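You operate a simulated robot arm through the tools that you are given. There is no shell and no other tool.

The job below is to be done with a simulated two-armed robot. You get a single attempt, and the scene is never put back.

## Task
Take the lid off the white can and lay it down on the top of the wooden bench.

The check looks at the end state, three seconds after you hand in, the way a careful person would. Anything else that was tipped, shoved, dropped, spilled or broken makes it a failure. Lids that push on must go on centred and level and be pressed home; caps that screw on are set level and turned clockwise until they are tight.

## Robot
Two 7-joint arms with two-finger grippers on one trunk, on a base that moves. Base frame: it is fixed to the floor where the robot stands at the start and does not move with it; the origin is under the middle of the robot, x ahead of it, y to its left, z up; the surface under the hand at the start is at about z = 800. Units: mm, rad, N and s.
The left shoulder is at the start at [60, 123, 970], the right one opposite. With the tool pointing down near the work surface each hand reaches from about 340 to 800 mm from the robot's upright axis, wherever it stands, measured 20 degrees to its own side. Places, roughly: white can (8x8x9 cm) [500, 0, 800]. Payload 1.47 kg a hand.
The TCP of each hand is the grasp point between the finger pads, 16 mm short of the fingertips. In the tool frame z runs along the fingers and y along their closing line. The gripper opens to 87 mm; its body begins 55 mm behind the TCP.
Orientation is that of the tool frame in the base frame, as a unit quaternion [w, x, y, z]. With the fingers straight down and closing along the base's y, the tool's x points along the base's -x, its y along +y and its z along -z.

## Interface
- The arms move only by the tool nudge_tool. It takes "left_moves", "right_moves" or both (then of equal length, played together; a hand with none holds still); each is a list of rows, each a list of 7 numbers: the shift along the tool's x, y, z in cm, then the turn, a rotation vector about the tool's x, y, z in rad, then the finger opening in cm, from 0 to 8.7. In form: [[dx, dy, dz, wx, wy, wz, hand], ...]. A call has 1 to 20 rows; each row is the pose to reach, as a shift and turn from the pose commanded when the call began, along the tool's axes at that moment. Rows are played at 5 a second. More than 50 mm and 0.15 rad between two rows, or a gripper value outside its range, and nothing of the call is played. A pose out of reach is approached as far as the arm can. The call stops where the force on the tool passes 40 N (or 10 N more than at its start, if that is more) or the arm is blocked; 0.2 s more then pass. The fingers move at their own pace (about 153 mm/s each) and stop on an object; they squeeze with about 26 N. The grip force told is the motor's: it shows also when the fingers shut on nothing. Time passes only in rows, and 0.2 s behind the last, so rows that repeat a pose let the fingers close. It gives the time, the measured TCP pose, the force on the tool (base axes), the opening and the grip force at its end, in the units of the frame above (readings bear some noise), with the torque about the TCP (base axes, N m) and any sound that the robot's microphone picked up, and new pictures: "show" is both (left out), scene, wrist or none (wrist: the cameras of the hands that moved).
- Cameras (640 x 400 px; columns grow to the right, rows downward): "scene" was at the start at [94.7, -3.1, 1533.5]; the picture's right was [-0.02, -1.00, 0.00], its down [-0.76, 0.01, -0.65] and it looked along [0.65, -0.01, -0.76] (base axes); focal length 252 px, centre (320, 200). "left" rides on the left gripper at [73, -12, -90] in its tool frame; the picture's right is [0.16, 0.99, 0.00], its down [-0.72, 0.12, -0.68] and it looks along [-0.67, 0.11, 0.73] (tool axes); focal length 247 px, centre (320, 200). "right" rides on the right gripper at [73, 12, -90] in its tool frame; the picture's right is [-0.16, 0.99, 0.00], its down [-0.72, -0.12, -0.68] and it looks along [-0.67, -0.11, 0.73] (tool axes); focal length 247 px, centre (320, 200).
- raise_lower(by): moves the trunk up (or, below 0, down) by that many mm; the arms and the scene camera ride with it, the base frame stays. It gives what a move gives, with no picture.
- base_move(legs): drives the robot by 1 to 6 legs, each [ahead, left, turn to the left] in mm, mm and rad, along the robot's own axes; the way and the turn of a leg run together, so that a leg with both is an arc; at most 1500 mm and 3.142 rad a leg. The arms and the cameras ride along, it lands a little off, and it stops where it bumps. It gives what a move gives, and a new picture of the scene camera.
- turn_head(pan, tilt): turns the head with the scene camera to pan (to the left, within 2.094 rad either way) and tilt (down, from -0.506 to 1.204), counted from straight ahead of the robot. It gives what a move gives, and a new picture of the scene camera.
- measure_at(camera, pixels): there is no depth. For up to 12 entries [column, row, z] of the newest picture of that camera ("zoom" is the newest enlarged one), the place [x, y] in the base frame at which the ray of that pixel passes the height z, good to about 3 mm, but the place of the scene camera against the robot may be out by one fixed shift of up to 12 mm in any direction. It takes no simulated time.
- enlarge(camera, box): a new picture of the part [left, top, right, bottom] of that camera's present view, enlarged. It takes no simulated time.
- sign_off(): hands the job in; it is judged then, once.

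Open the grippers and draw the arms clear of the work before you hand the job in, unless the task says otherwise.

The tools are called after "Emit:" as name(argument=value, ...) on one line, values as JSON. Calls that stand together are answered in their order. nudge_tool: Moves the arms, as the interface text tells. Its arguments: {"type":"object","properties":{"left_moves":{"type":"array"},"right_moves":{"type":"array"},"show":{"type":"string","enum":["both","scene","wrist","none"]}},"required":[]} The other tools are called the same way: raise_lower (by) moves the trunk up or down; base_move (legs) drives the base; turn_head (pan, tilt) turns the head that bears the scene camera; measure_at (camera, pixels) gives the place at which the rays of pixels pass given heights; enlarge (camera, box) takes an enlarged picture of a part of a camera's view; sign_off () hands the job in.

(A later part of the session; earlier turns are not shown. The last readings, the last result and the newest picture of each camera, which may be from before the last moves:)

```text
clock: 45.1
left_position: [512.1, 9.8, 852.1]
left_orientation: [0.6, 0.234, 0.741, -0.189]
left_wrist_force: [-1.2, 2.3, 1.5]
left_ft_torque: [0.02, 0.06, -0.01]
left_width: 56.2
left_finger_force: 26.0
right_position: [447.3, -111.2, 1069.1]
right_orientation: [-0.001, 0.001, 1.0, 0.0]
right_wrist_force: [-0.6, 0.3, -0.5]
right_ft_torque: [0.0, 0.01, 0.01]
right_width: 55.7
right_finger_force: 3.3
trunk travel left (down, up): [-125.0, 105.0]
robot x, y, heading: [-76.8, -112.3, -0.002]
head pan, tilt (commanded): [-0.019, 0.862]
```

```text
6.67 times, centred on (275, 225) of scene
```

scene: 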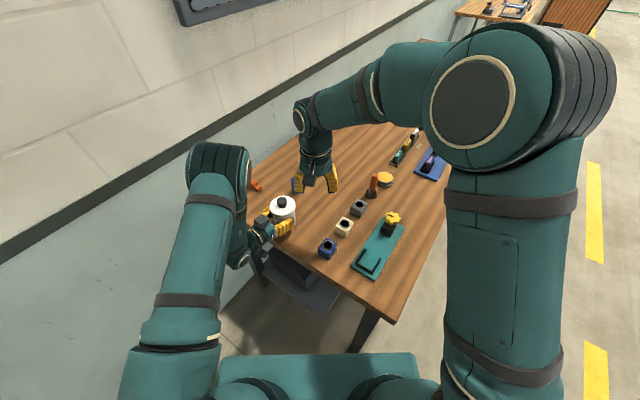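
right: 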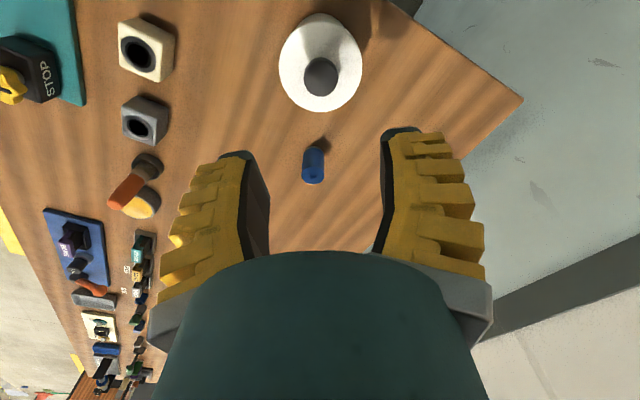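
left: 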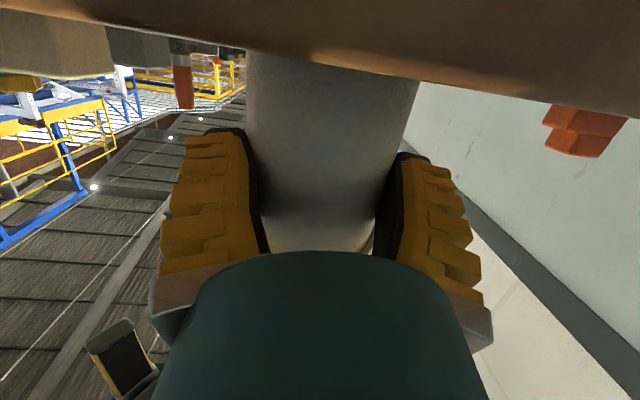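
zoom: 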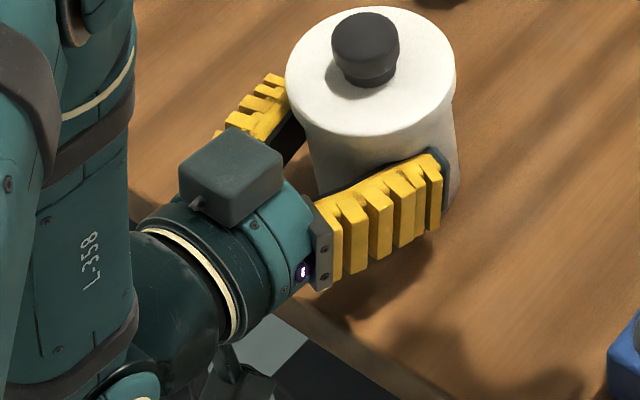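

Grip is 26 N at 56 mm opening, and the can shifted about 3–4 mm away from the palm as the splayed pads closed. I hold still a moment to see whether the grip is stable.

Emit:
nudge_tool(left_moves=[[0, 0, 0, 0, 0, 0, 5.5], [0, 0, 0, 0, 0, 0, 5.5], [0, 0, 0, 0, 0, 0, 5.5]], show="scene")

Emit:
enlarge(camera="scene", box=[235, 195, 315, 255])

```text
clock: 46.0
left_position: [512.5, 10.5, 850.1]
left_orientation: [0.601, 0.234, 0.741, -0.19]
left_wrist_force: [-0.3, 0.0, 0.0]
left_ft_torque: [0.0, -0.03, -0.05]
left_width: 60.1
left_finger_force: 4.5
right_position: [448.5, -111.1, 1070.1]
right_orientation: [0.0, 0.001, 1.0, 0.0]
right_wrist_force: [-0.8, -0.3, 0.1]
right_ft_torque: [0.01, -0.02, 0.0]
right_width: 55.3
right_finger_force: 3.9
trunk travel left (down, up): [-125.0, 105.0]
robot x, y, heading: [-80.4, -111.3, 0.002]
head pan, tilt (commanded): [-0.019, 0.862]
```

scene: 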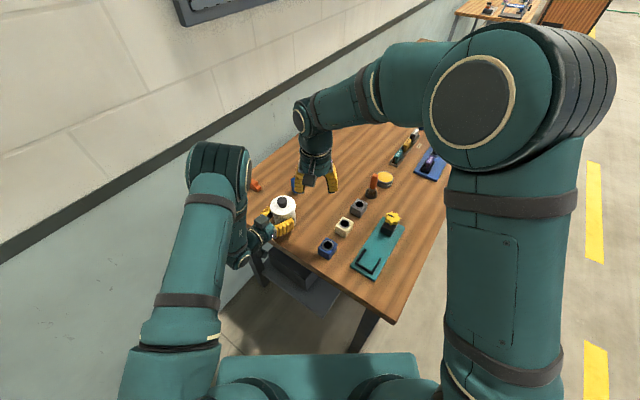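

```text
6.67 times, centred on (275, 225) of scene
```

zoom: 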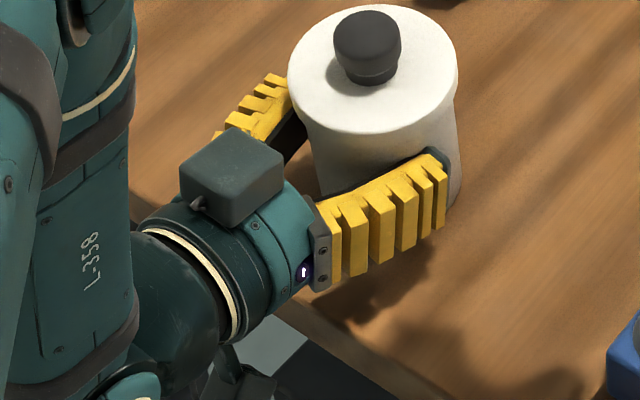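

The squeeze pushed the can out along the approach direction (~6 mm) and contact was lost: the splayed pads eject it. I open the left fingers a little and will first hold the knob with the right hand so the can cannot escape; the right hand moves over the knob at height now.

Emit:
nudge_tool(left_moves=[[0, 0, 0, 0, 0, 0, 6.5], [0, 0, 0, 0, 0, 0, 7.2], [0, 0, 0, 0, 0, 0, 7.2], [0, 0, 0, 0, 0, 0, 7.2], [0, 0, 0, 0, 0, 0, 7.2]], right_moves=[[-2.0, 2.7, 0, 0, 0, 0, 5], [-4.1, 5.4, 0, 0, 0, 0, 5], [-6.2, 8.1, 0, 0, 0, 0, 5], [-8.3, 10.85, 0, 0, 0, 0, 5], [-8.3, 10.85, 0, 0, 0, 0, 5]], show="both")

Emit:
enlarge(camera="right", box=[240, 0, 400, 120])

```text
clock: 47.1
left_position: [511.9, 9.7, 851.1]
left_orientation: [0.6, 0.234, 0.741, -0.189]
left_wrist_force: [-0.1, -0.1, 0.1]
left_ft_torque: [0.02, 0.02, 0.0]
left_width: 75.3
left_finger_force: 2.3
right_position: [529.4, -0.7, 1071.1]
right_orientation: [0.001, 0.001, 1.0, 0.0]
right_wrist_force: [-0.5, 0.4, 0.7]
right_ft_torque: [0.02, -0.04, 0.02]
right_width: 55.1
right_finger_force: 4.0
trunk travel left (down, up): [-125.0, 105.0]
robot x, y, heading: [-80.3, -108.7, 0.002]
head pan, tilt (commanded): [-0.019, 0.862]
```

scene: 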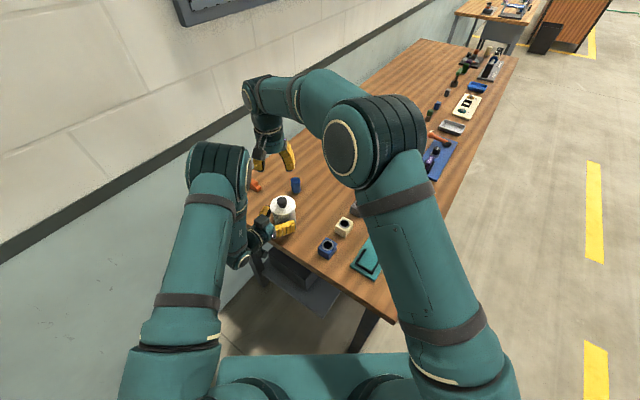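
right: 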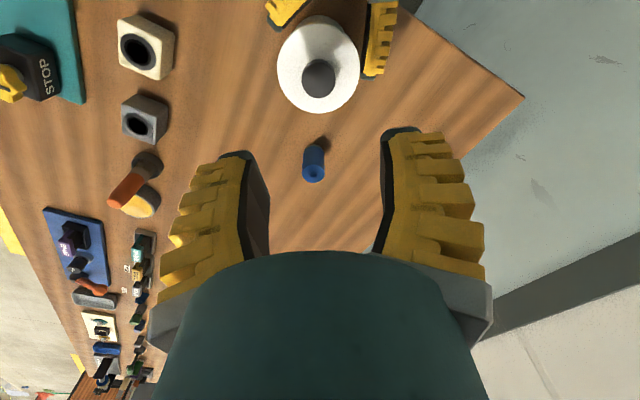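
left: 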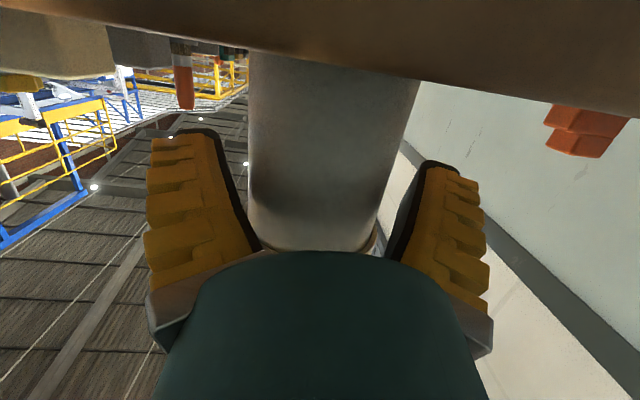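

```text
3.33 times, centred on (320, 60) of right
```

zoom: 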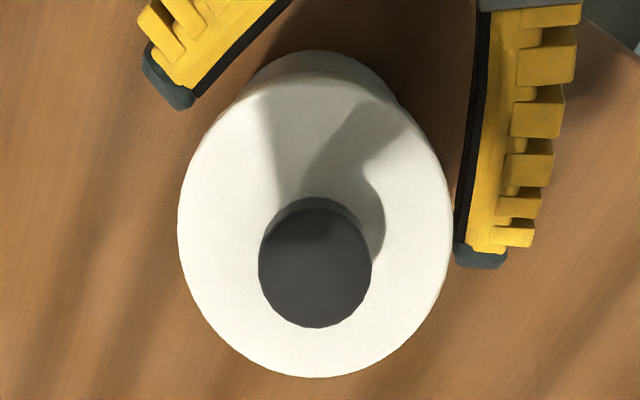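

The right wrist view shows the lid between the left fingers, with the knob at (318, 79): about 1 mm off the right TCP. I descend the right hand in steps to z of about 935 and check clearance to the left hand.

Emit:
nudge_tool(right_moves=[[0.1, -0.1, 4, 0, 0, 0, 5], [0.1, -0.1, 8, 0, 0, 0, 5], [0.1, -0.1, 11, 0, 0, 0, 5], [0.1, -0.1, 13.4, 0, 0, 0, 5], [0.1, -0.1, 13.4, 0, 0, 0, 4.6]], show="both")

Emit:
enlarge(camera="scene", box=[235, 175, 335, 255])

Emit:
enlarge(camera="right", box=[220, 60, 420, 240])

```text
clock: 48.4
left_position: [511.9, 9.2, 851.2]
left_orientation: [0.6, 0.235, 0.741, -0.19]
left_wrist_force: [-0.2, -0.6, -0.1]
left_ft_torque: [0.02, -0.02, -0.01]
left_width: 75.1
left_finger_force: 2.2
right_position: [528.7, -5.1, 937.3]
right_orientation: [-0.001, 0.001, 1.0, 0.0]
right_wrist_force: [-0.5, 0.8, 0.8]
right_ft_torque: [0.03, 0.03, 0.04]
right_width: 51.6
right_finger_force: 3.8
trunk travel left (down, up): [-125.0, 105.0]
robot x, y, heading: [-82.6, -110.9, -0.007]
head pan, tilt (commanded): [-0.019, 0.862]
```

scene: 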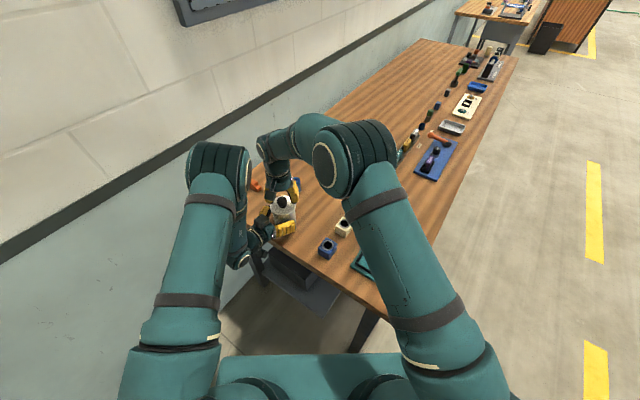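
right: 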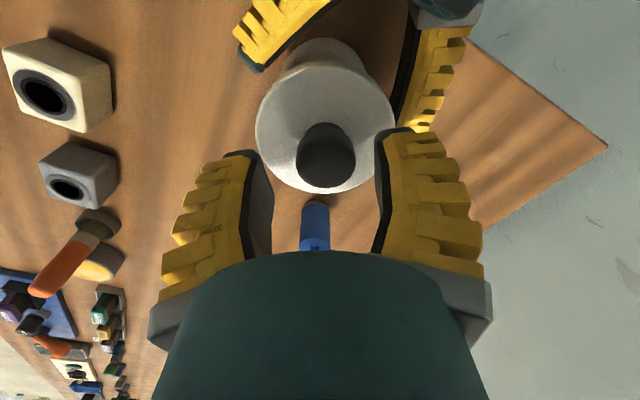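

```text
5.00 times, centred on (285, 215) of scene
```

zoom: 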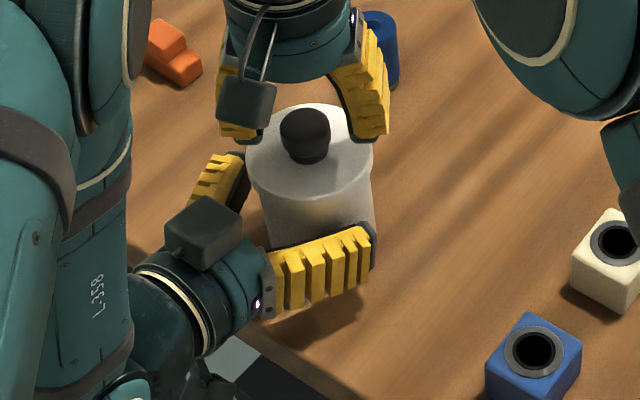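

```text
2.22 times, centred on (320, 150) of right
```

zoom: 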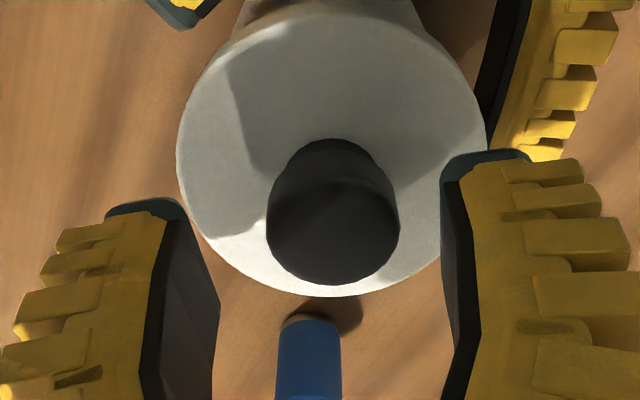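

No conflicts; the knob is about 2.5 mm toward +y from the right TCP. I correct that, descend to z of about 920 as in the earlier good grasp, and close to near contact.

Emit:
nudge_tool(right_moves=[[0, 0.25, 0, 0, 0, 0, 4.6], [0, 0.25, 0.9, 0, 0, 0, 4.6], [0, 0.25, 1.6, 0, 0, 0, 4.4], [0, 0.25, 1.6, 0, 0, 0, 3.6], [0, 0.25, 1.6, 0, 0, 0, 3.0], [0, 0.25, 1.6, 0, 0, 0, 3.0]], show="both")

Emit:
enlarge(camera="right", box=[220, 80, 420, 260])

```text
clock: 49.8
left_position: [512.1, 10.2, 850.7]
left_orientation: [0.6, 0.235, 0.741, -0.19]
left_wrist_force: [0.6, -0.2, -0.7]
left_ft_torque: [0.02, -0.01, -0.03]
left_width: 75.4
left_finger_force: 2.4
right_position: [528.7, -1.7, 920.0]
right_orientation: [0.0, 0.001, 1.0, 0.0]
right_wrist_force: [0.5, 0.1, 1.1]
right_ft_torque: [0.0, -0.03, 0.02]
right_width: 35.7
right_finger_force: 4.5
trunk travel left (down, up): [-125.0, 105.0]
robot x, y, heading: [-77.4, -109.4, -0.006]
head pan, tilt (commanded): [-0.019, 0.862]
```

scene: 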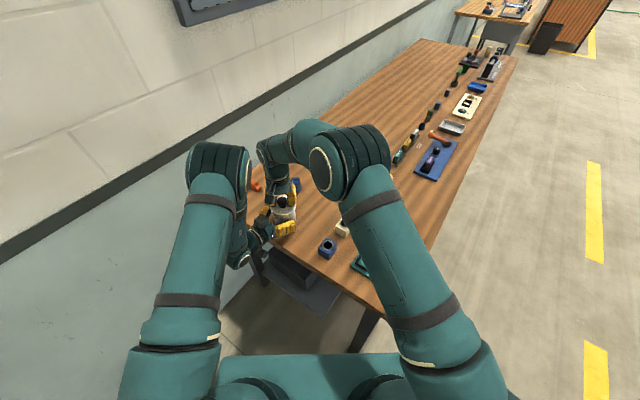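
right: 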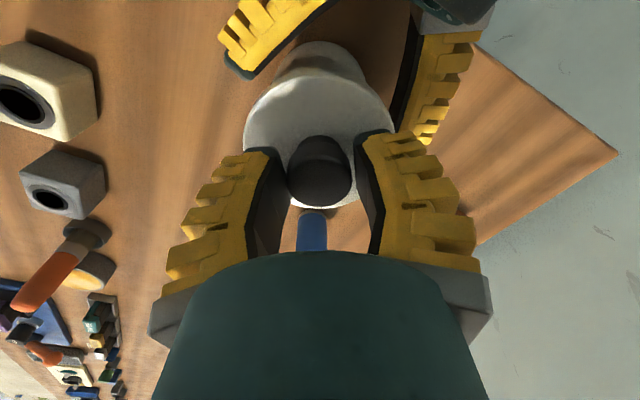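

```text
2.22 times, centred on (320, 170) of right
```

zoom: 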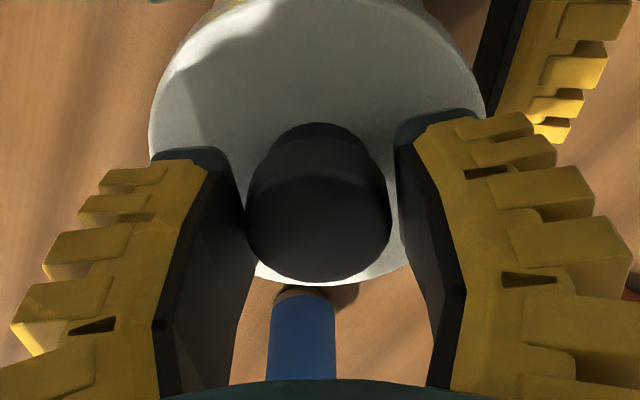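

The knob is centred between the right pads. I close the right hand firmly on it.

Emit:
nudge_tool(right_moves=[[0, 0, 0, 0, 0, 0, 2.6], [0, 0, 0, 0, 0, 0, 2.0], [0, 0, 0, 0, 0, 0, 1.0], [0, 0, 0, 0, 0, 0, 0], [0, 0, 0, 0, 0, 0, 0]], show="wrist")

Emit:
enlarge(camera="right", box=[220, 40, 420, 220])

```text
clock: 51.0
left_position: [511.7, 10.9, 852.1]
left_orientation: [0.601, 0.234, 0.741, -0.189]
left_wrist_force: [-0.3, -1.5, -0.1]
left_ft_torque: [0.02, -0.01, 0.03]
left_width: 75.1
left_finger_force: 2.0
right_position: [529.8, -1.9, 921.1]
right_orientation: [0.001, 0.002, 1.0, 0.0]
right_wrist_force: [1.6, -1.8, 4.2]
right_ft_torque: [-0.02, 0.0, -0.05]
right_width: 21.3
right_finger_force: 25.9
trunk travel left (down, up): [-125.0, 105.0]
robot x, y, heading: [-78.6, -112.4, -0.003]
head pan, tilt (commanded): [-0.019, 0.862]
```

right: 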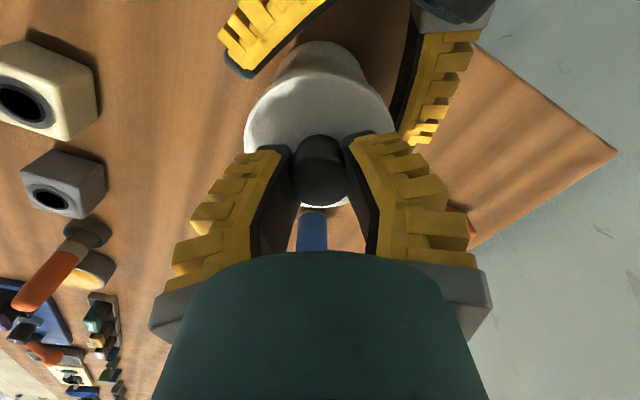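

```text
2.22 times, centred on (320, 130) of right
```

zoom: 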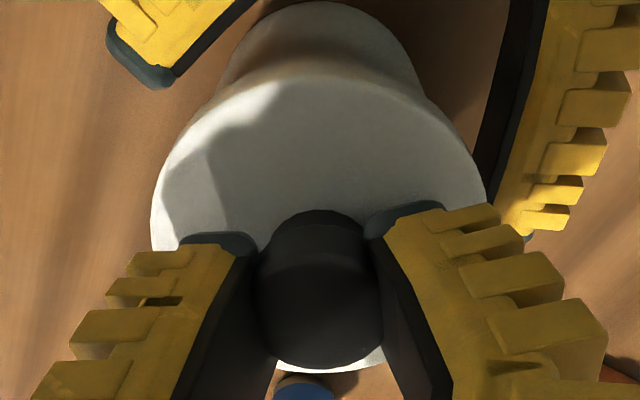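

Right grip is 26 N on the neck at 21 mm. Now I advance the left hand 3 mm and close it on the can body while the right hand holds the can in place.

Emit:
nudge_tool(left_moves=[[0, 0, 0.3, 0, 0, 0, 7.0], [0, 0, 0.3, 0, 0, 0, 6.5], [0, 0, 0.3, 0, 0, 0, 6.0], [0, 0, 0.3, 0, 0, 0, 5.5], [0, 0, 0.3, 0, 0, 0, 5.0], [0, 0, 0.3, 0, 0, 0, 5.0]], show="both")

Emit:
enlarge(camera="scene", box=[235, 175, 335, 255])

Emit:
nudge_tool(left_moves=[[0, 0, 0, 0, 0, 0, 5.0], [0, 0, 0, 0, 0, 0, 5.0]], show="none")

```text
clock: 52.4
left_position: [515.0, 9.3, 849.9]
left_orientation: [0.6, 0.234, 0.741, -0.19]
left_wrist_force: [-11.4, 2.7, 3.5]
left_ft_torque: [0.05, -0.15, -0.22]
left_width: 57.6
left_finger_force: 25.7
right_position: [528.9, -2.2, 920.9]
right_orientation: [0.0, 0.001, 1.0, 0.0]
right_wrist_force: [9.8, -1.1, 4.9]
right_ft_torque: [0.02, -0.09, 0.04]
right_width: 20.2
right_finger_force: 26.3
trunk travel left (down, up): [-125.0, 105.0]
robot x, y, heading: [-78.9, -110.9, 0.007]
head pan, tilt (commanded): [-0.019, 0.862]
```

scene: 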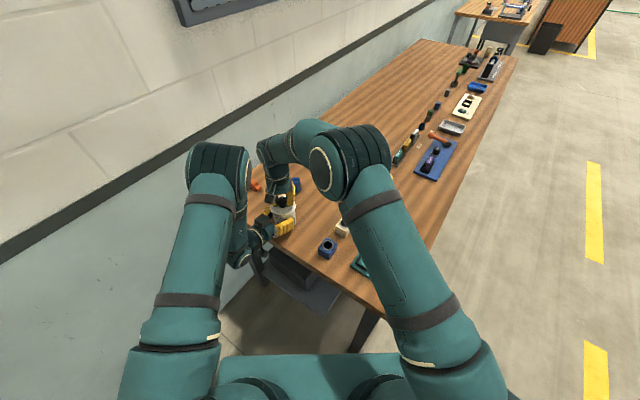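
left: 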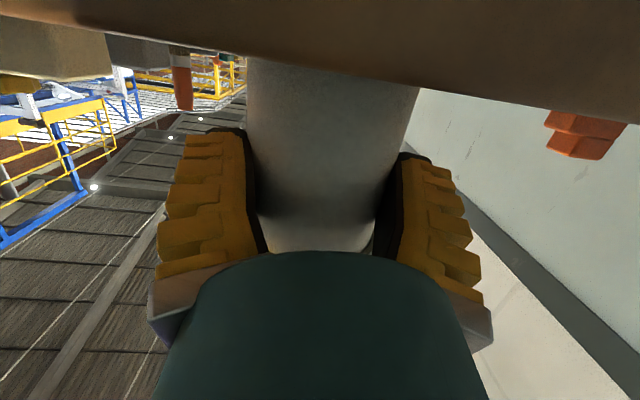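

```text
5.00 times, centred on (285, 215) of scene
```

zoom: 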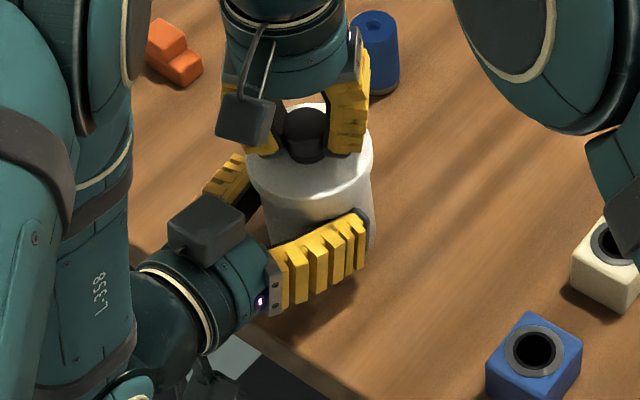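

```text
clock: 53.0
left_position: [515.1, 8.7, 850.4]
left_orientation: [0.6, 0.234, 0.741, -0.189]
left_wrist_force: [-14.0, 5.4, 4.9]
left_ft_torque: [-0.04, -0.2, -0.16]
left_width: 57.3
left_finger_force: 26.5
right_position: [529.7, -1.6, 922.0]
right_orientation: [0.001, 0.001, 1.0, 0.001]
right_wrist_force: [12.6, -1.0, 6.4]
right_ft_torque: [-0.02, -0.14, -0.07]
right_width: 20.0
right_finger_force: 26.2
trunk travel left (down, up): [-125.0, 105.0]
robot x, y, heading: [-78.7, -109.9, -0.004]
head pan, tilt (commanded): [-0.019, 0.862]
```

Both hands now hold: left 26 N at 57 mm with the outward push (~15 N) carried by the right hand. I pull the right hand up slowly, 2 mm first, watching the forces.

Emit:
nudge_tool(right_moves=[[0, 0, -0.05, 0, 0, 0, 0], [0, 0, -0.1, 0, 0, 0, 0], [0, 0, -0.15, 0, 0, 0, 0], [0, 0, -0.2, 0, 0, 0, 0], [0, 0, -0.2, 0, 0, 0, 0]], show="scene")

Emit:
enlarge(camera="scene", box=[235, 175, 335, 255])

```text
clock: 54.1
left_position: [515.3, 9.8, 849.9]
left_orientation: [0.601, 0.233, 0.741, -0.189]
left_wrist_force: [-3.0, 4.0, 2.4]
left_ft_torque: [-0.14, 0.07, 0.03]
left_width: 56.2
left_finger_force: 26.2
right_position: [530.0, -0.9, 921.1]
right_orientation: [-0.001, 0.001, 1.0, -0.001]
right_wrist_force: [2.2, -3.3, -1.3]
right_ft_torque: [-0.05, 0.01, -0.05]
right_width: 19.3
right_finger_force: 26.3
trunk travel left (down, up): [-125.0, 105.0]
robot x, y, heading: [-78.0, -107.3, 0.002]
head pan, tilt (commanded): [-0.019, 0.862]
heard: snap
```

scene: 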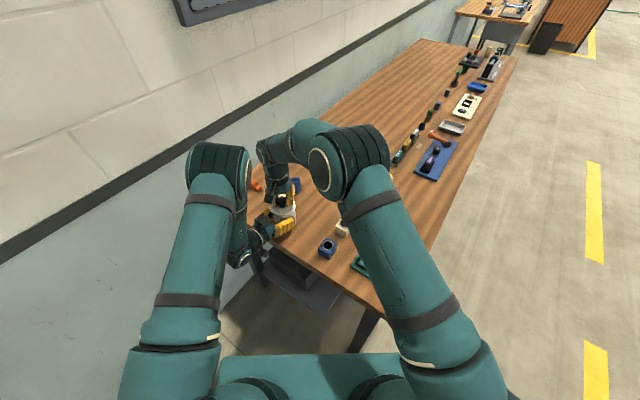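

```text
5.00 times, centred on (285, 215) of scene
```

zoom: 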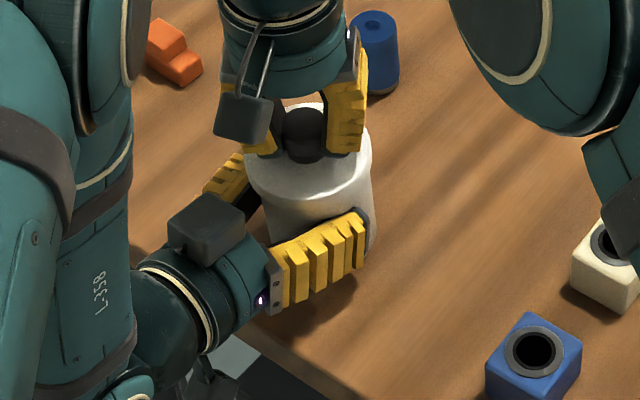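

A snap was heard and the pull dropped to −1.3 N: the lid seems released. I relax the left fingers slightly so they don't push the can out, then lift the right hand a few millimetres and look.

Emit:
nudge_tool(left_moves=[[0, 0, 0, 0, 0, 0, 6.4], [0, 0, 0, 0, 0, 0, 6.6], [0, 0, 0, 0, 0, 0, 6.6], [0, 0, 0, 0, 0, 0, 6.6], [0, 0, 0, 0, 0, 0, 6.6], [0, 0, 0, 0, 0, 0, 6.6]], right_moves=[[0, 0, 0, 0, 0, 0, 0], [0, 0, 0, 0, 0, 0, 0], [0, 0, -0.1, 0, 0, 0, 0], [0, 0, -0.2, 0, 0, 0, 0], [0, 0, -0.3, 0, 0, 0, 0], [0, 0, -0.3, 0, 0, 0, 0]], show="both")

Emit:
enlarge(camera="scene", box=[235, 175, 335, 255])

Emit:
enlarge(camera="left", box=[200, 20, 440, 270])

```text
clock: 55.5
left_position: [515.6, 8.1, 849.4]
left_orientation: [0.6, 0.234, 0.741, -0.19]
left_wrist_force: [0.1, 0.3, 0.6]
left_ft_torque: [0.0, 0.03, -0.02]
left_width: 70.0
left_finger_force: 2.8
right_position: [530.2, -1.4, 924.3]
right_orientation: [-0.001, 0.0, 1.0, 0.0]
right_wrist_force: [-0.8, 0.3, -0.5]
right_ft_torque: [0.0, -0.01, -0.02]
right_width: 18.0
right_finger_force: 25.8
trunk travel left (down, up): [-125.0, 105.0]
robot x, y, heading: [-81.3, -111.7, 0.003]
head pan, tilt (commanded): [-0.019, 0.862]
```

scene: 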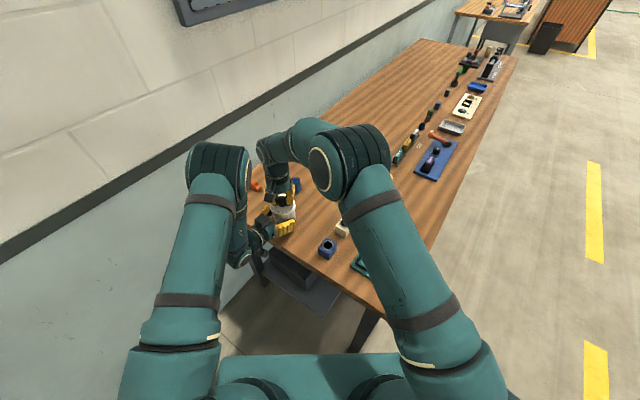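
right: 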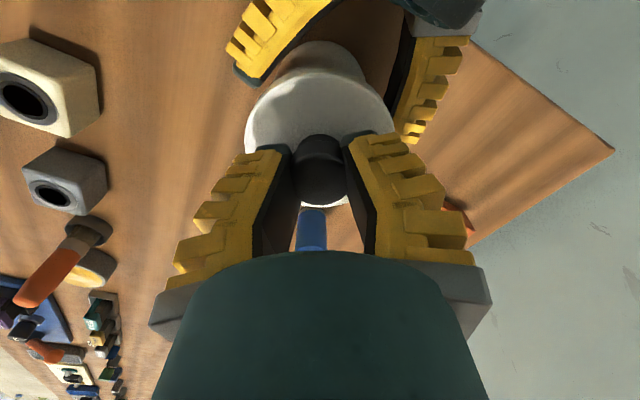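
left: 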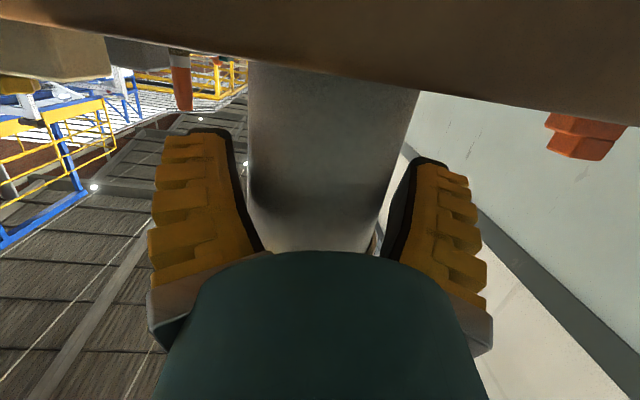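

```text
5.00 times, centred on (285, 215) of scene
```

zoom: 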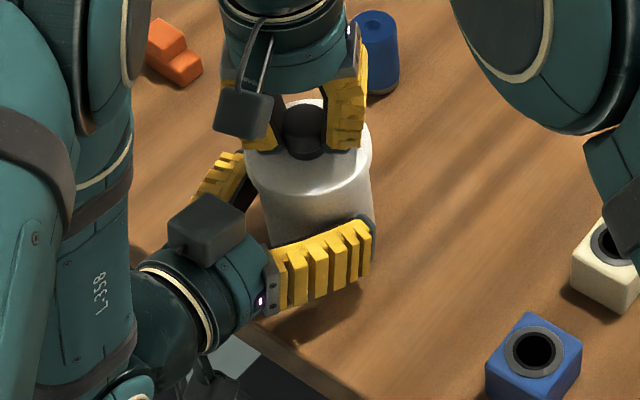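

```text
1.60 times, centred on (320, 145) of left
```

zoom: 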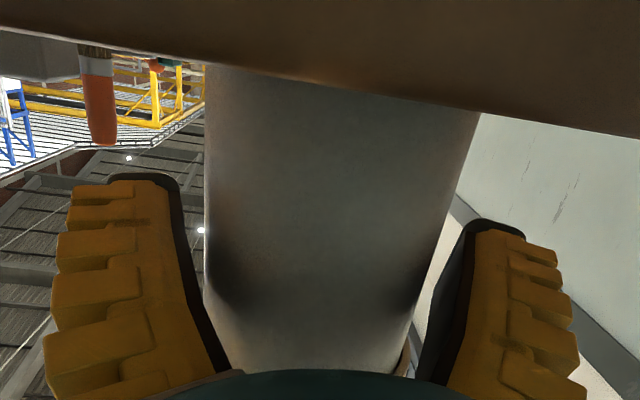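

The pull is now only −0.5 N while the right hand is 3 mm higher, so the lid is free of the can. I lift 15 mm slowly and verify the can stays down.

Emit:
nudge_tool(right_moves=[[0, 0, -0.2, 0, 0, 0, 0], [0, 0, -0.4, 0, 0, 0, 0], [0, 0, -0.7, 0, 0, 0, 0], [0, 0, -1.1, 0, 0, 0, 0], [0, 0, -1.5, 0, 0, 0, 0], [0, 0, -1.5, 0, 0, 0, 0]], show="both")

Emit:
enlarge(camera="scene", box=[235, 175, 335, 255])

```text
clock: 57.0
left_position: [514.8, 9.7, 849.5]
left_orientation: [0.601, 0.234, 0.741, -0.19]
left_wrist_force: [0.1, 0.2, 0.6]
left_ft_torque: [-0.01, -0.03, -0.01]
left_width: 70.0
left_finger_force: 2.9
right_position: [531.6, -1.2, 939.6]
right_orientation: [0.0, 0.001, 1.0, 0.0]
right_wrist_force: [-0.4, 0.1, 0.3]
right_ft_torque: [-0.01, 0.03, -0.04]
right_width: 17.3
right_finger_force: 25.9
trunk travel left (down, up): [-125.0, 105.0]
robot x, y, heading: [-78.8, -111.9, 0.002]
head pan, tilt (commanded): [-0.019, 0.862]
```

scene: 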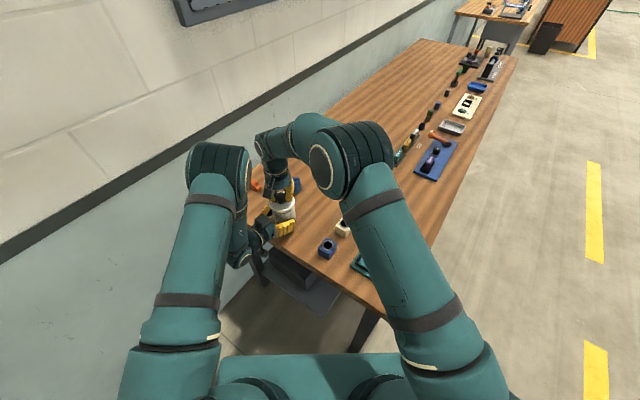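
right: 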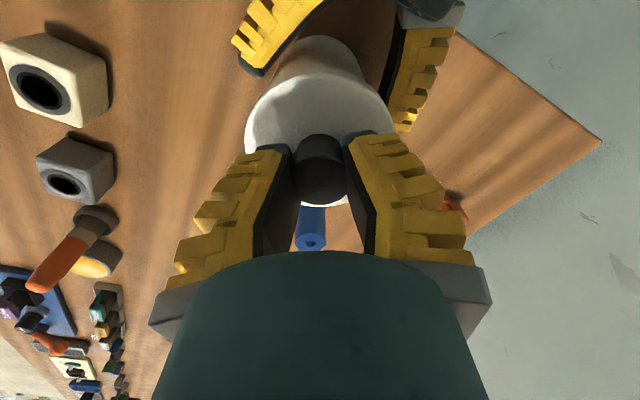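

```text
5.00 times, centred on (285, 215) of scene
```

zoom: 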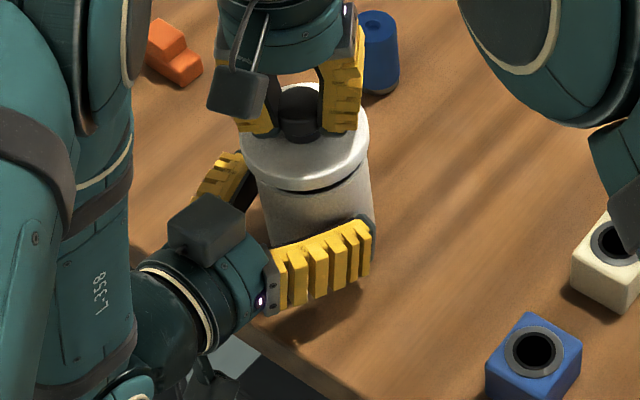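

The gap between lid and can is now visible at (310,185) in the enlargement; the can stands still. I raise the lid 80 mm straight up.

Emit:
nudge_tool(right_moves=[[0, 0, -1.5, 0, 0, 0, 0], [0, 0, -3.0, 0, 0, 0, 0], [0, 0, -4.8, 0, 0, 0, 0], [0, 0, -6.6, 0, 0, 0, 0], [0, 0, -8.0, 0, 0, 0, 0], [0, 0, -8.0, 0, 0, 0, 0]], show="both")

Emit:
enlarge(camera="scene", box=[225, 145, 345, 255])

```text
clock: 58.4
left_position: [514.4, 8.6, 850.0]
left_orientation: [0.6, 0.234, 0.741, -0.19]
left_wrist_force: [-0.2, -0.2, 0.2]
left_ft_torque: [0.01, -0.01, 0.01]
left_width: 70.1
left_finger_force: 2.6
right_position: [531.4, -1.9, 1019.0]
right_orientation: [0.001, 0.002, 1.0, 0.0]
right_wrist_force: [-0.9, 0.5, 0.5]
right_ft_torque: [-0.01, -0.01, 0.02]
right_width: 16.8
right_finger_force: 25.7
trunk travel left (down, up): [-125.0, 105.0]
robot x, y, heading: [-83.3, -108.7, 0.0]
head pan, tilt (commanded): [-0.019, 0.862]
```

scene: 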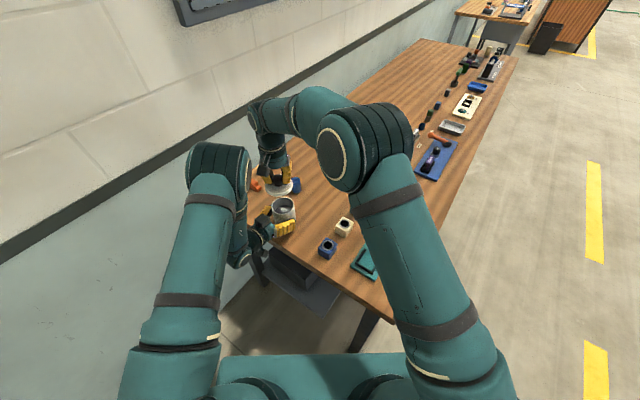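
right: 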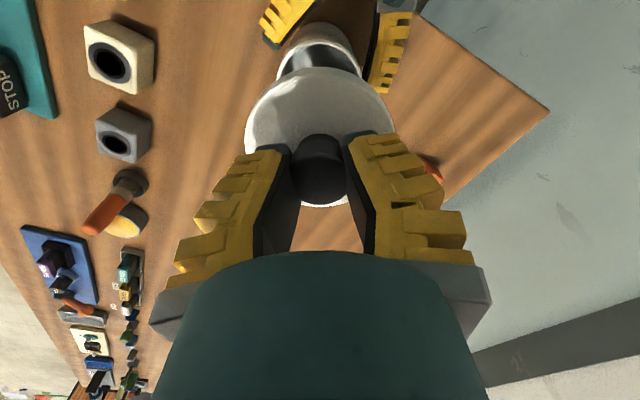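

```text
3.64 times, centred on (285, 200) of scene
```

zoom: 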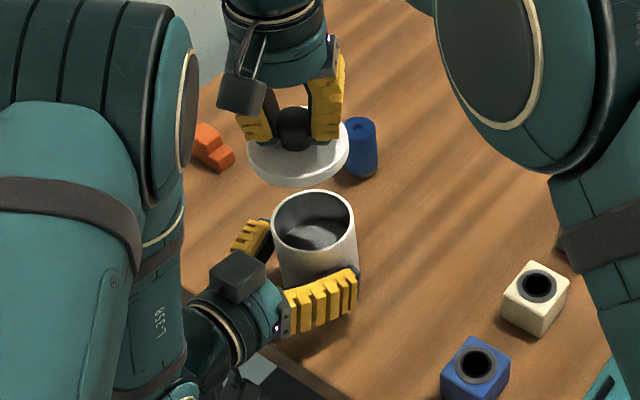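

The lid is off and level in the right hand; the can stands open and upright at (313, 235) of the enlargement. Now I open the left fingers wide and draw the left hand straight back out.

Emit:
nudge_tool(left_moves=[[0, 0, 0, 0, 0, 0, 7.8], [0, 0, 0, 0, 0, 0, 8.7], [0, 0, 0, 0, 0, 0, 8.7], [0, 0, -1.0, 0, 0, 0, 8.7], [0, 0, -2.5, 0, 0, 0, 8.7], [0, 0, -4.5, 0, 0, 0, 8.7], [0, 0, -6.5, 0, 0, 0, 8.7], [0, 0, -8.5, 0, 0, 0, 8.7], [0, 0, -10.0, 0, 0, 0, 8.7], [0, 0, -10.0, 0, 0, 0, 8.7]], show="both")

Emit:
enlarge(camera="scene", box=[225, 145, 345, 255])

```text
clock: 60.5
left_position: [434.6, 64.3, 872.6]
left_orientation: [0.6, 0.234, 0.741, -0.19]
left_wrist_force: [0.2, -0.1, 0.3]
left_ft_torque: [0.0, 0.0, 0.03]
left_width: 86.9
left_finger_force: 0.1
right_position: [529.8, -1.6, 1019.5]
right_orientation: [0.0, 0.001, 1.0, 0.0]
right_wrist_force: [-0.2, 0.2, -0.5]
right_ft_torque: [0.01, 0.01, -0.02]
right_width: 16.4
right_finger_force: 25.8
trunk travel left (down, up): [-125.0, 105.0]
robot x, y, heading: [-76.5, -110.5, -0.003]
head pan, tilt (commanded): [-0.019, 0.862]
```

scene: 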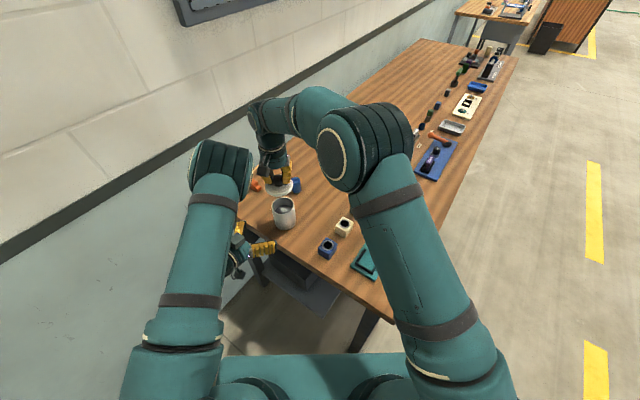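
left: 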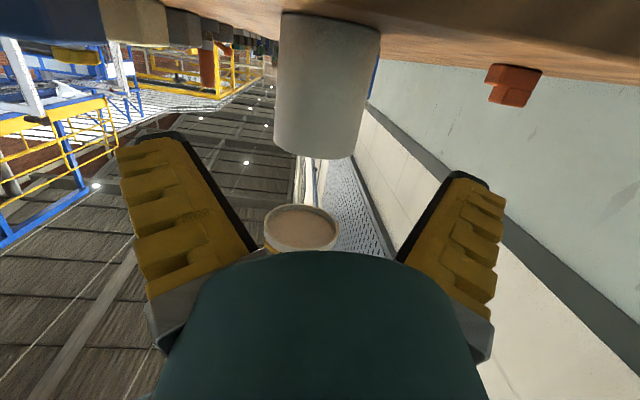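

```text
3.64 times, centred on (285, 200) of scene
```

zoom: 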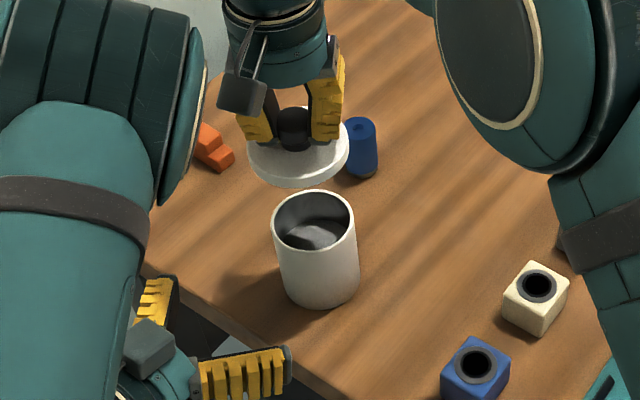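

Left hand is clear and the can stands upright. I carry the lid sideways at height to the free patch of bench at about (560, −115).

Emit:
nudge_tool(right_moves=[[-0.75, -2.8, 0, 0, 0, 0, 0], [-1.5, -5.6, 0, 0, 0, 0, 0], [-2.25, -8.5, 0, 0, 0, 0, 0], [-3.0, -11.3, 0, 0, 0, 0, 0], [-3.0, -11.3, 0, 0, 0, 0, 0]], show="both")

Emit:
enlarge(camera="scene", box=[245, 145, 385, 255])

```text
clock: 61.8
left_position: [433.8, 64.7, 871.9]
left_orientation: [0.6, 0.233, 0.741, -0.189]
left_wrist_force: [-0.1, -0.1, -0.4]
left_ft_torque: [0.01, 0.04, 0.0]
left_width: 86.8
left_finger_force: 0.1
right_position: [560.6, -114.5, 1017.4]
right_orientation: [0.0, 0.001, 1.0, 0.0]
right_wrist_force: [0.4, 0.2, -0.2]
right_ft_torque: [0.02, 0.01, -0.01]
right_width: 16.4
right_finger_force: 25.4
trunk travel left (down, up): [-125.0, 105.0]
robot x, y, heading: [-78.0, -110.6, -0.0]
head pan, tilt (commanded): [-0.019, 0.862]
```

scene: 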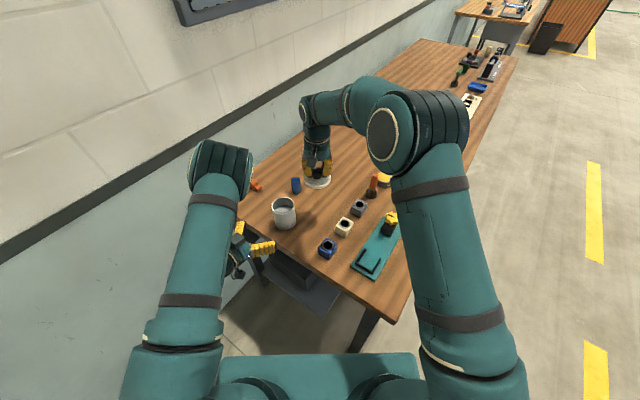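
right: 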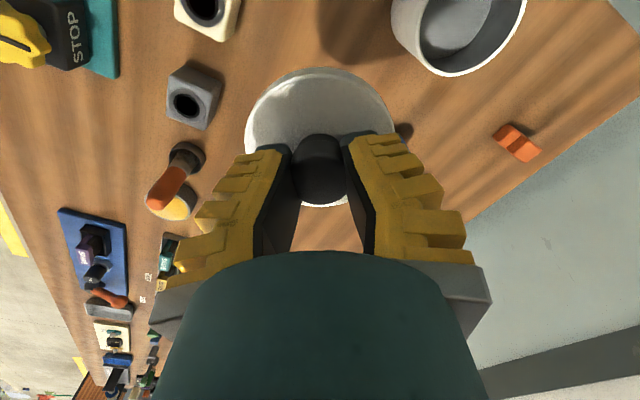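

```text
3.64 times, centred on (315, 200) of scene
```

zoom: 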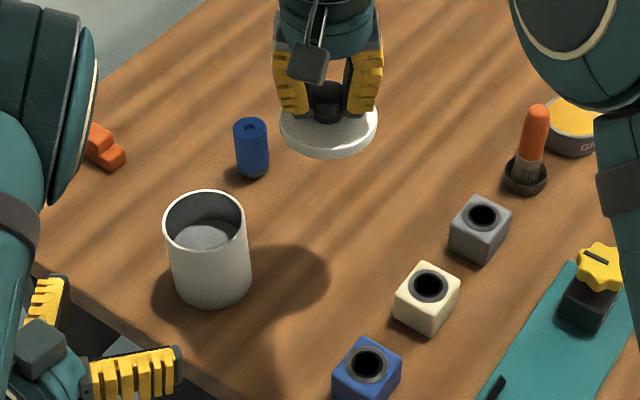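

The lid hangs level above a free patch. I check which bench points lie around the landing spot.

Emit:
measure_at(camera="zoom", pixels=[[330, 225, 800], [330, 245, 800], [253, 175, 800], [425, 325, 800], [475, 255, 800], [212, 300, 800], [400, 315, 800]])

```text
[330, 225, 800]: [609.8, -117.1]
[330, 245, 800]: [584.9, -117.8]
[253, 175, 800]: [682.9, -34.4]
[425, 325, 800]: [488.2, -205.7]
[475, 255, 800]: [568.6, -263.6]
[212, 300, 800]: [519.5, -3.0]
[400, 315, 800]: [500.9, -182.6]
```

The landing spot is about 59 mm clear of the cream block and further from everything else. I lower the lid to TCP z of about 872 and look.

Emit:
nudge_tool(right_moves=[[0, 0, 3.5, 0, 0, 0, 0], [0, 0, 7.0, 0, 0, 0, 0], [0, 0, 10.5, 0, 0, 0, 0], [0, 0, 13.0, 0, 0, 0, 0], [0, 0, 14.6, 0, 0, 0, 0], [0, 0, 14.6, 0, 0, 0, 0]], show="both")

Emit:
enlarge(camera="scene", box=[265, 165, 385, 255])

```text
clock: 63.1
left_position: [433.3, 64.2, 872.4]
left_orientation: [0.6, 0.235, 0.741, -0.19]
left_wrist_force: [0.4, 0.4, -0.1]
left_ft_torque: [-0.01, 0.0, -0.03]
left_width: 87.2
left_finger_force: 0.1
right_position: [559.3, -110.2, 870.5]
right_orientation: [0.0, 0.001, 1.0, 0.0]
right_wrist_force: [0.1, 0.1, -0.3]
right_ft_torque: [-0.03, -0.03, 0.04]
right_width: 16.4
right_finger_force: 25.6
trunk travel left (down, up): [-125.0, 105.0]
robot x, y, heading: [-77.3, -111.6, -0.002]
head pan, tilt (commanded): [-0.019, 0.862]
```

scene: 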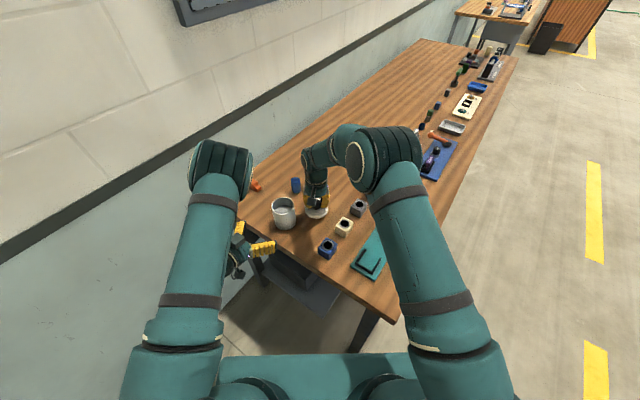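
right: 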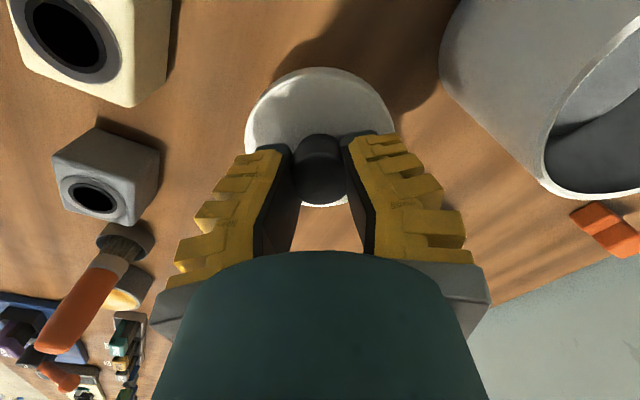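

```text
4.44 times, centred on (325, 210) of scene
```

zoom: 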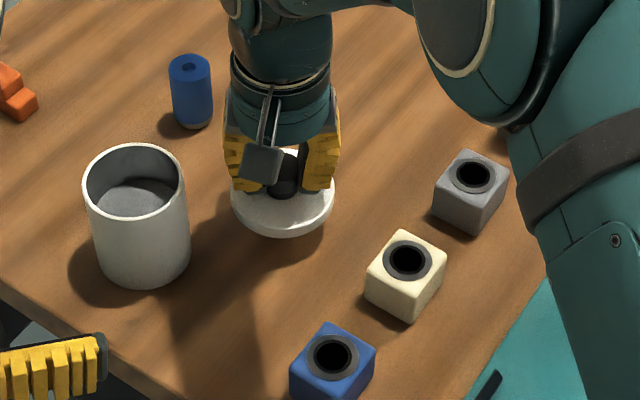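

The lid hangs a little above the free bench patch. I lower it slowly, 12 mm, watching for contact force.

Emit:
nudge_tool(right_moves=[[0, 0, 0.3, 0, 0, 0, 0], [0, 0, 0.6, 0, 0, 0, 0], [0, 0, 0.9, 0, 0, 0, 0], [0, 0, 1.2, 0, 0, 0, 0], [0, 0, 1.2, 0, 0, 0, 0]], show="scene")

Emit:
enlarge(camera="scene", box=[285, 180, 365, 240])

```text
clock: 64.3
left_position: [435.1, 64.4, 871.3]
left_orientation: [0.6, 0.235, 0.741, -0.19]
left_wrist_force: [0.1, 0.5, 0.3]
left_ft_torque: [0.01, 0.0, 0.03]
left_width: 87.0
left_finger_force: 0.2
right_position: [560.4, -113.6, 860.6]
right_orientation: [0.0, 0.001, 1.0, 0.0]
right_wrist_force: [0.7, 0.6, 0.2]
right_ft_torque: [-0.02, 0.0, 0.0]
right_width: 16.3
right_finger_force: 26.0
trunk travel left (down, up): [-125.0, 105.0]
robot x, y, heading: [-78.1, -110.4, -0.008]
head pan, tilt (commanded): [-0.019, 0.862]
```

scene: 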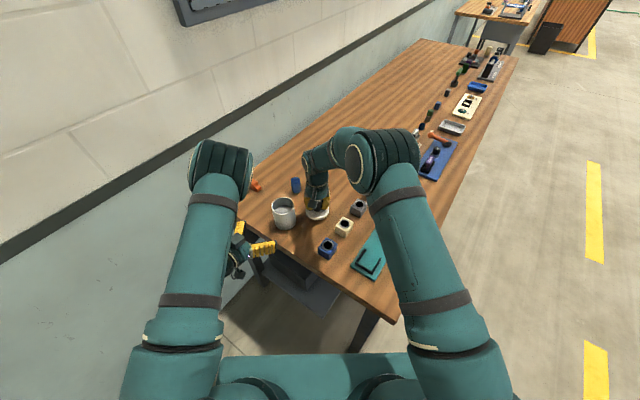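

```text
6.67 times, centred on (325, 210) of scene
```

zoom: 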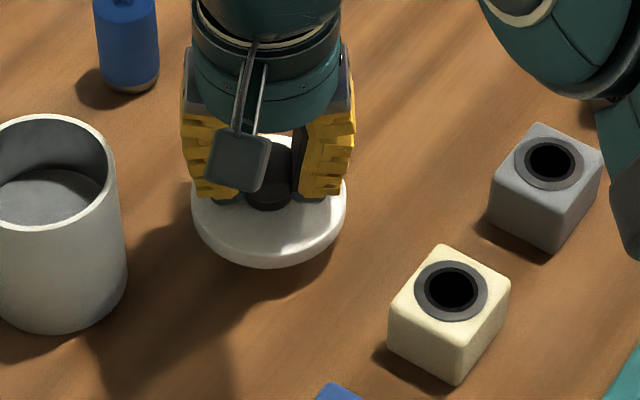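

Still no contact at z 860. I go down another 10 mm in 2 mm steps.

Emit:
nudge_tool(right_moves=[[0, 0, 0.2, 0, 0, 0, 0], [0, 0, 0.4, 0, 0, 0, 0], [0, 0, 0.6, 0, 0, 0, 0], [0, 0, 0.8, 0, 0, 0, 0], [0, 0, 1.0, 0, 0, 0, 0]], show="scene")

Emit:
enlarge(camera="scene", box=[285, 180, 365, 240])

```text
clock: 65.5
left_position: [433.0, 64.4, 871.6]
left_orientation: [0.6, 0.234, 0.741, -0.189]
left_wrist_force: [-1.1, -0.7, -0.4]
left_ft_torque: [-0.04, 0.0, -0.01]
left_width: 86.8
left_finger_force: 0.1
right_position: [560.7, -114.1, 852.0]
right_orientation: [-0.001, 0.001, 1.0, 0.0]
right_wrist_force: [-0.2, -0.7, 0.3]
right_ft_torque: [0.0, 0.01, -0.01]
right_width: 16.3
right_finger_force: 26.2
trunk travel left (down, up): [-125.0, 105.0]
robot x, y, heading: [-77.2, -112.6, -0.003]
head pan, tilt (commanded): [-0.019, 0.862]
```

scene: 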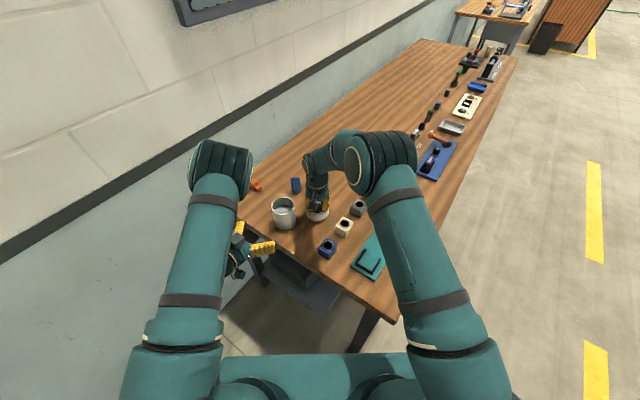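

```text
6.67 times, centred on (325, 210) of scene
```

zoom: 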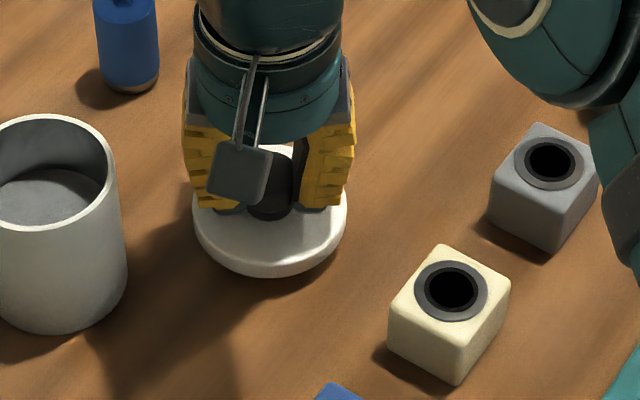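

z is ~851 and the lid's shadow is nearly under it; still no force. I go on in 1.5 mm steps.

Emit:
nudge_tool(right_moves=[[0, 0, 0.15, 0, 0, 0, 0], [0, 0, 0.3, 0, 0, 0, 0], [0, 0, 0.45, 0, 0, 0, 0], [0, 0, 0.6, 0, 0, 0, 0]], show="none")

```text
clock: 66.5
left_position: [434.7, 64.7, 872.3]
left_orientation: [0.6, 0.235, 0.741, -0.19]
left_wrist_force: [-0.6, 0.2, 0.2]
left_ft_torque: [0.0, -0.03, 0.01]
left_width: 86.9
left_finger_force: 0.1
right_position: [559.7, -114.1, 844.7]
right_orientation: [0.0, 0.001, 1.0, 0.0]
right_wrist_force: [0.1, 0.1, -0.1]
right_ft_torque: [0.02, 0.03, 0.0]
right_width: 16.5
right_finger_force: 26.2
trunk travel left (down, up): [-125.0, 105.0]
robot x, y, heading: [-76.5, -110.4, -0.004]
head pan, tilt (commanded): [-0.019, 0.862]
```

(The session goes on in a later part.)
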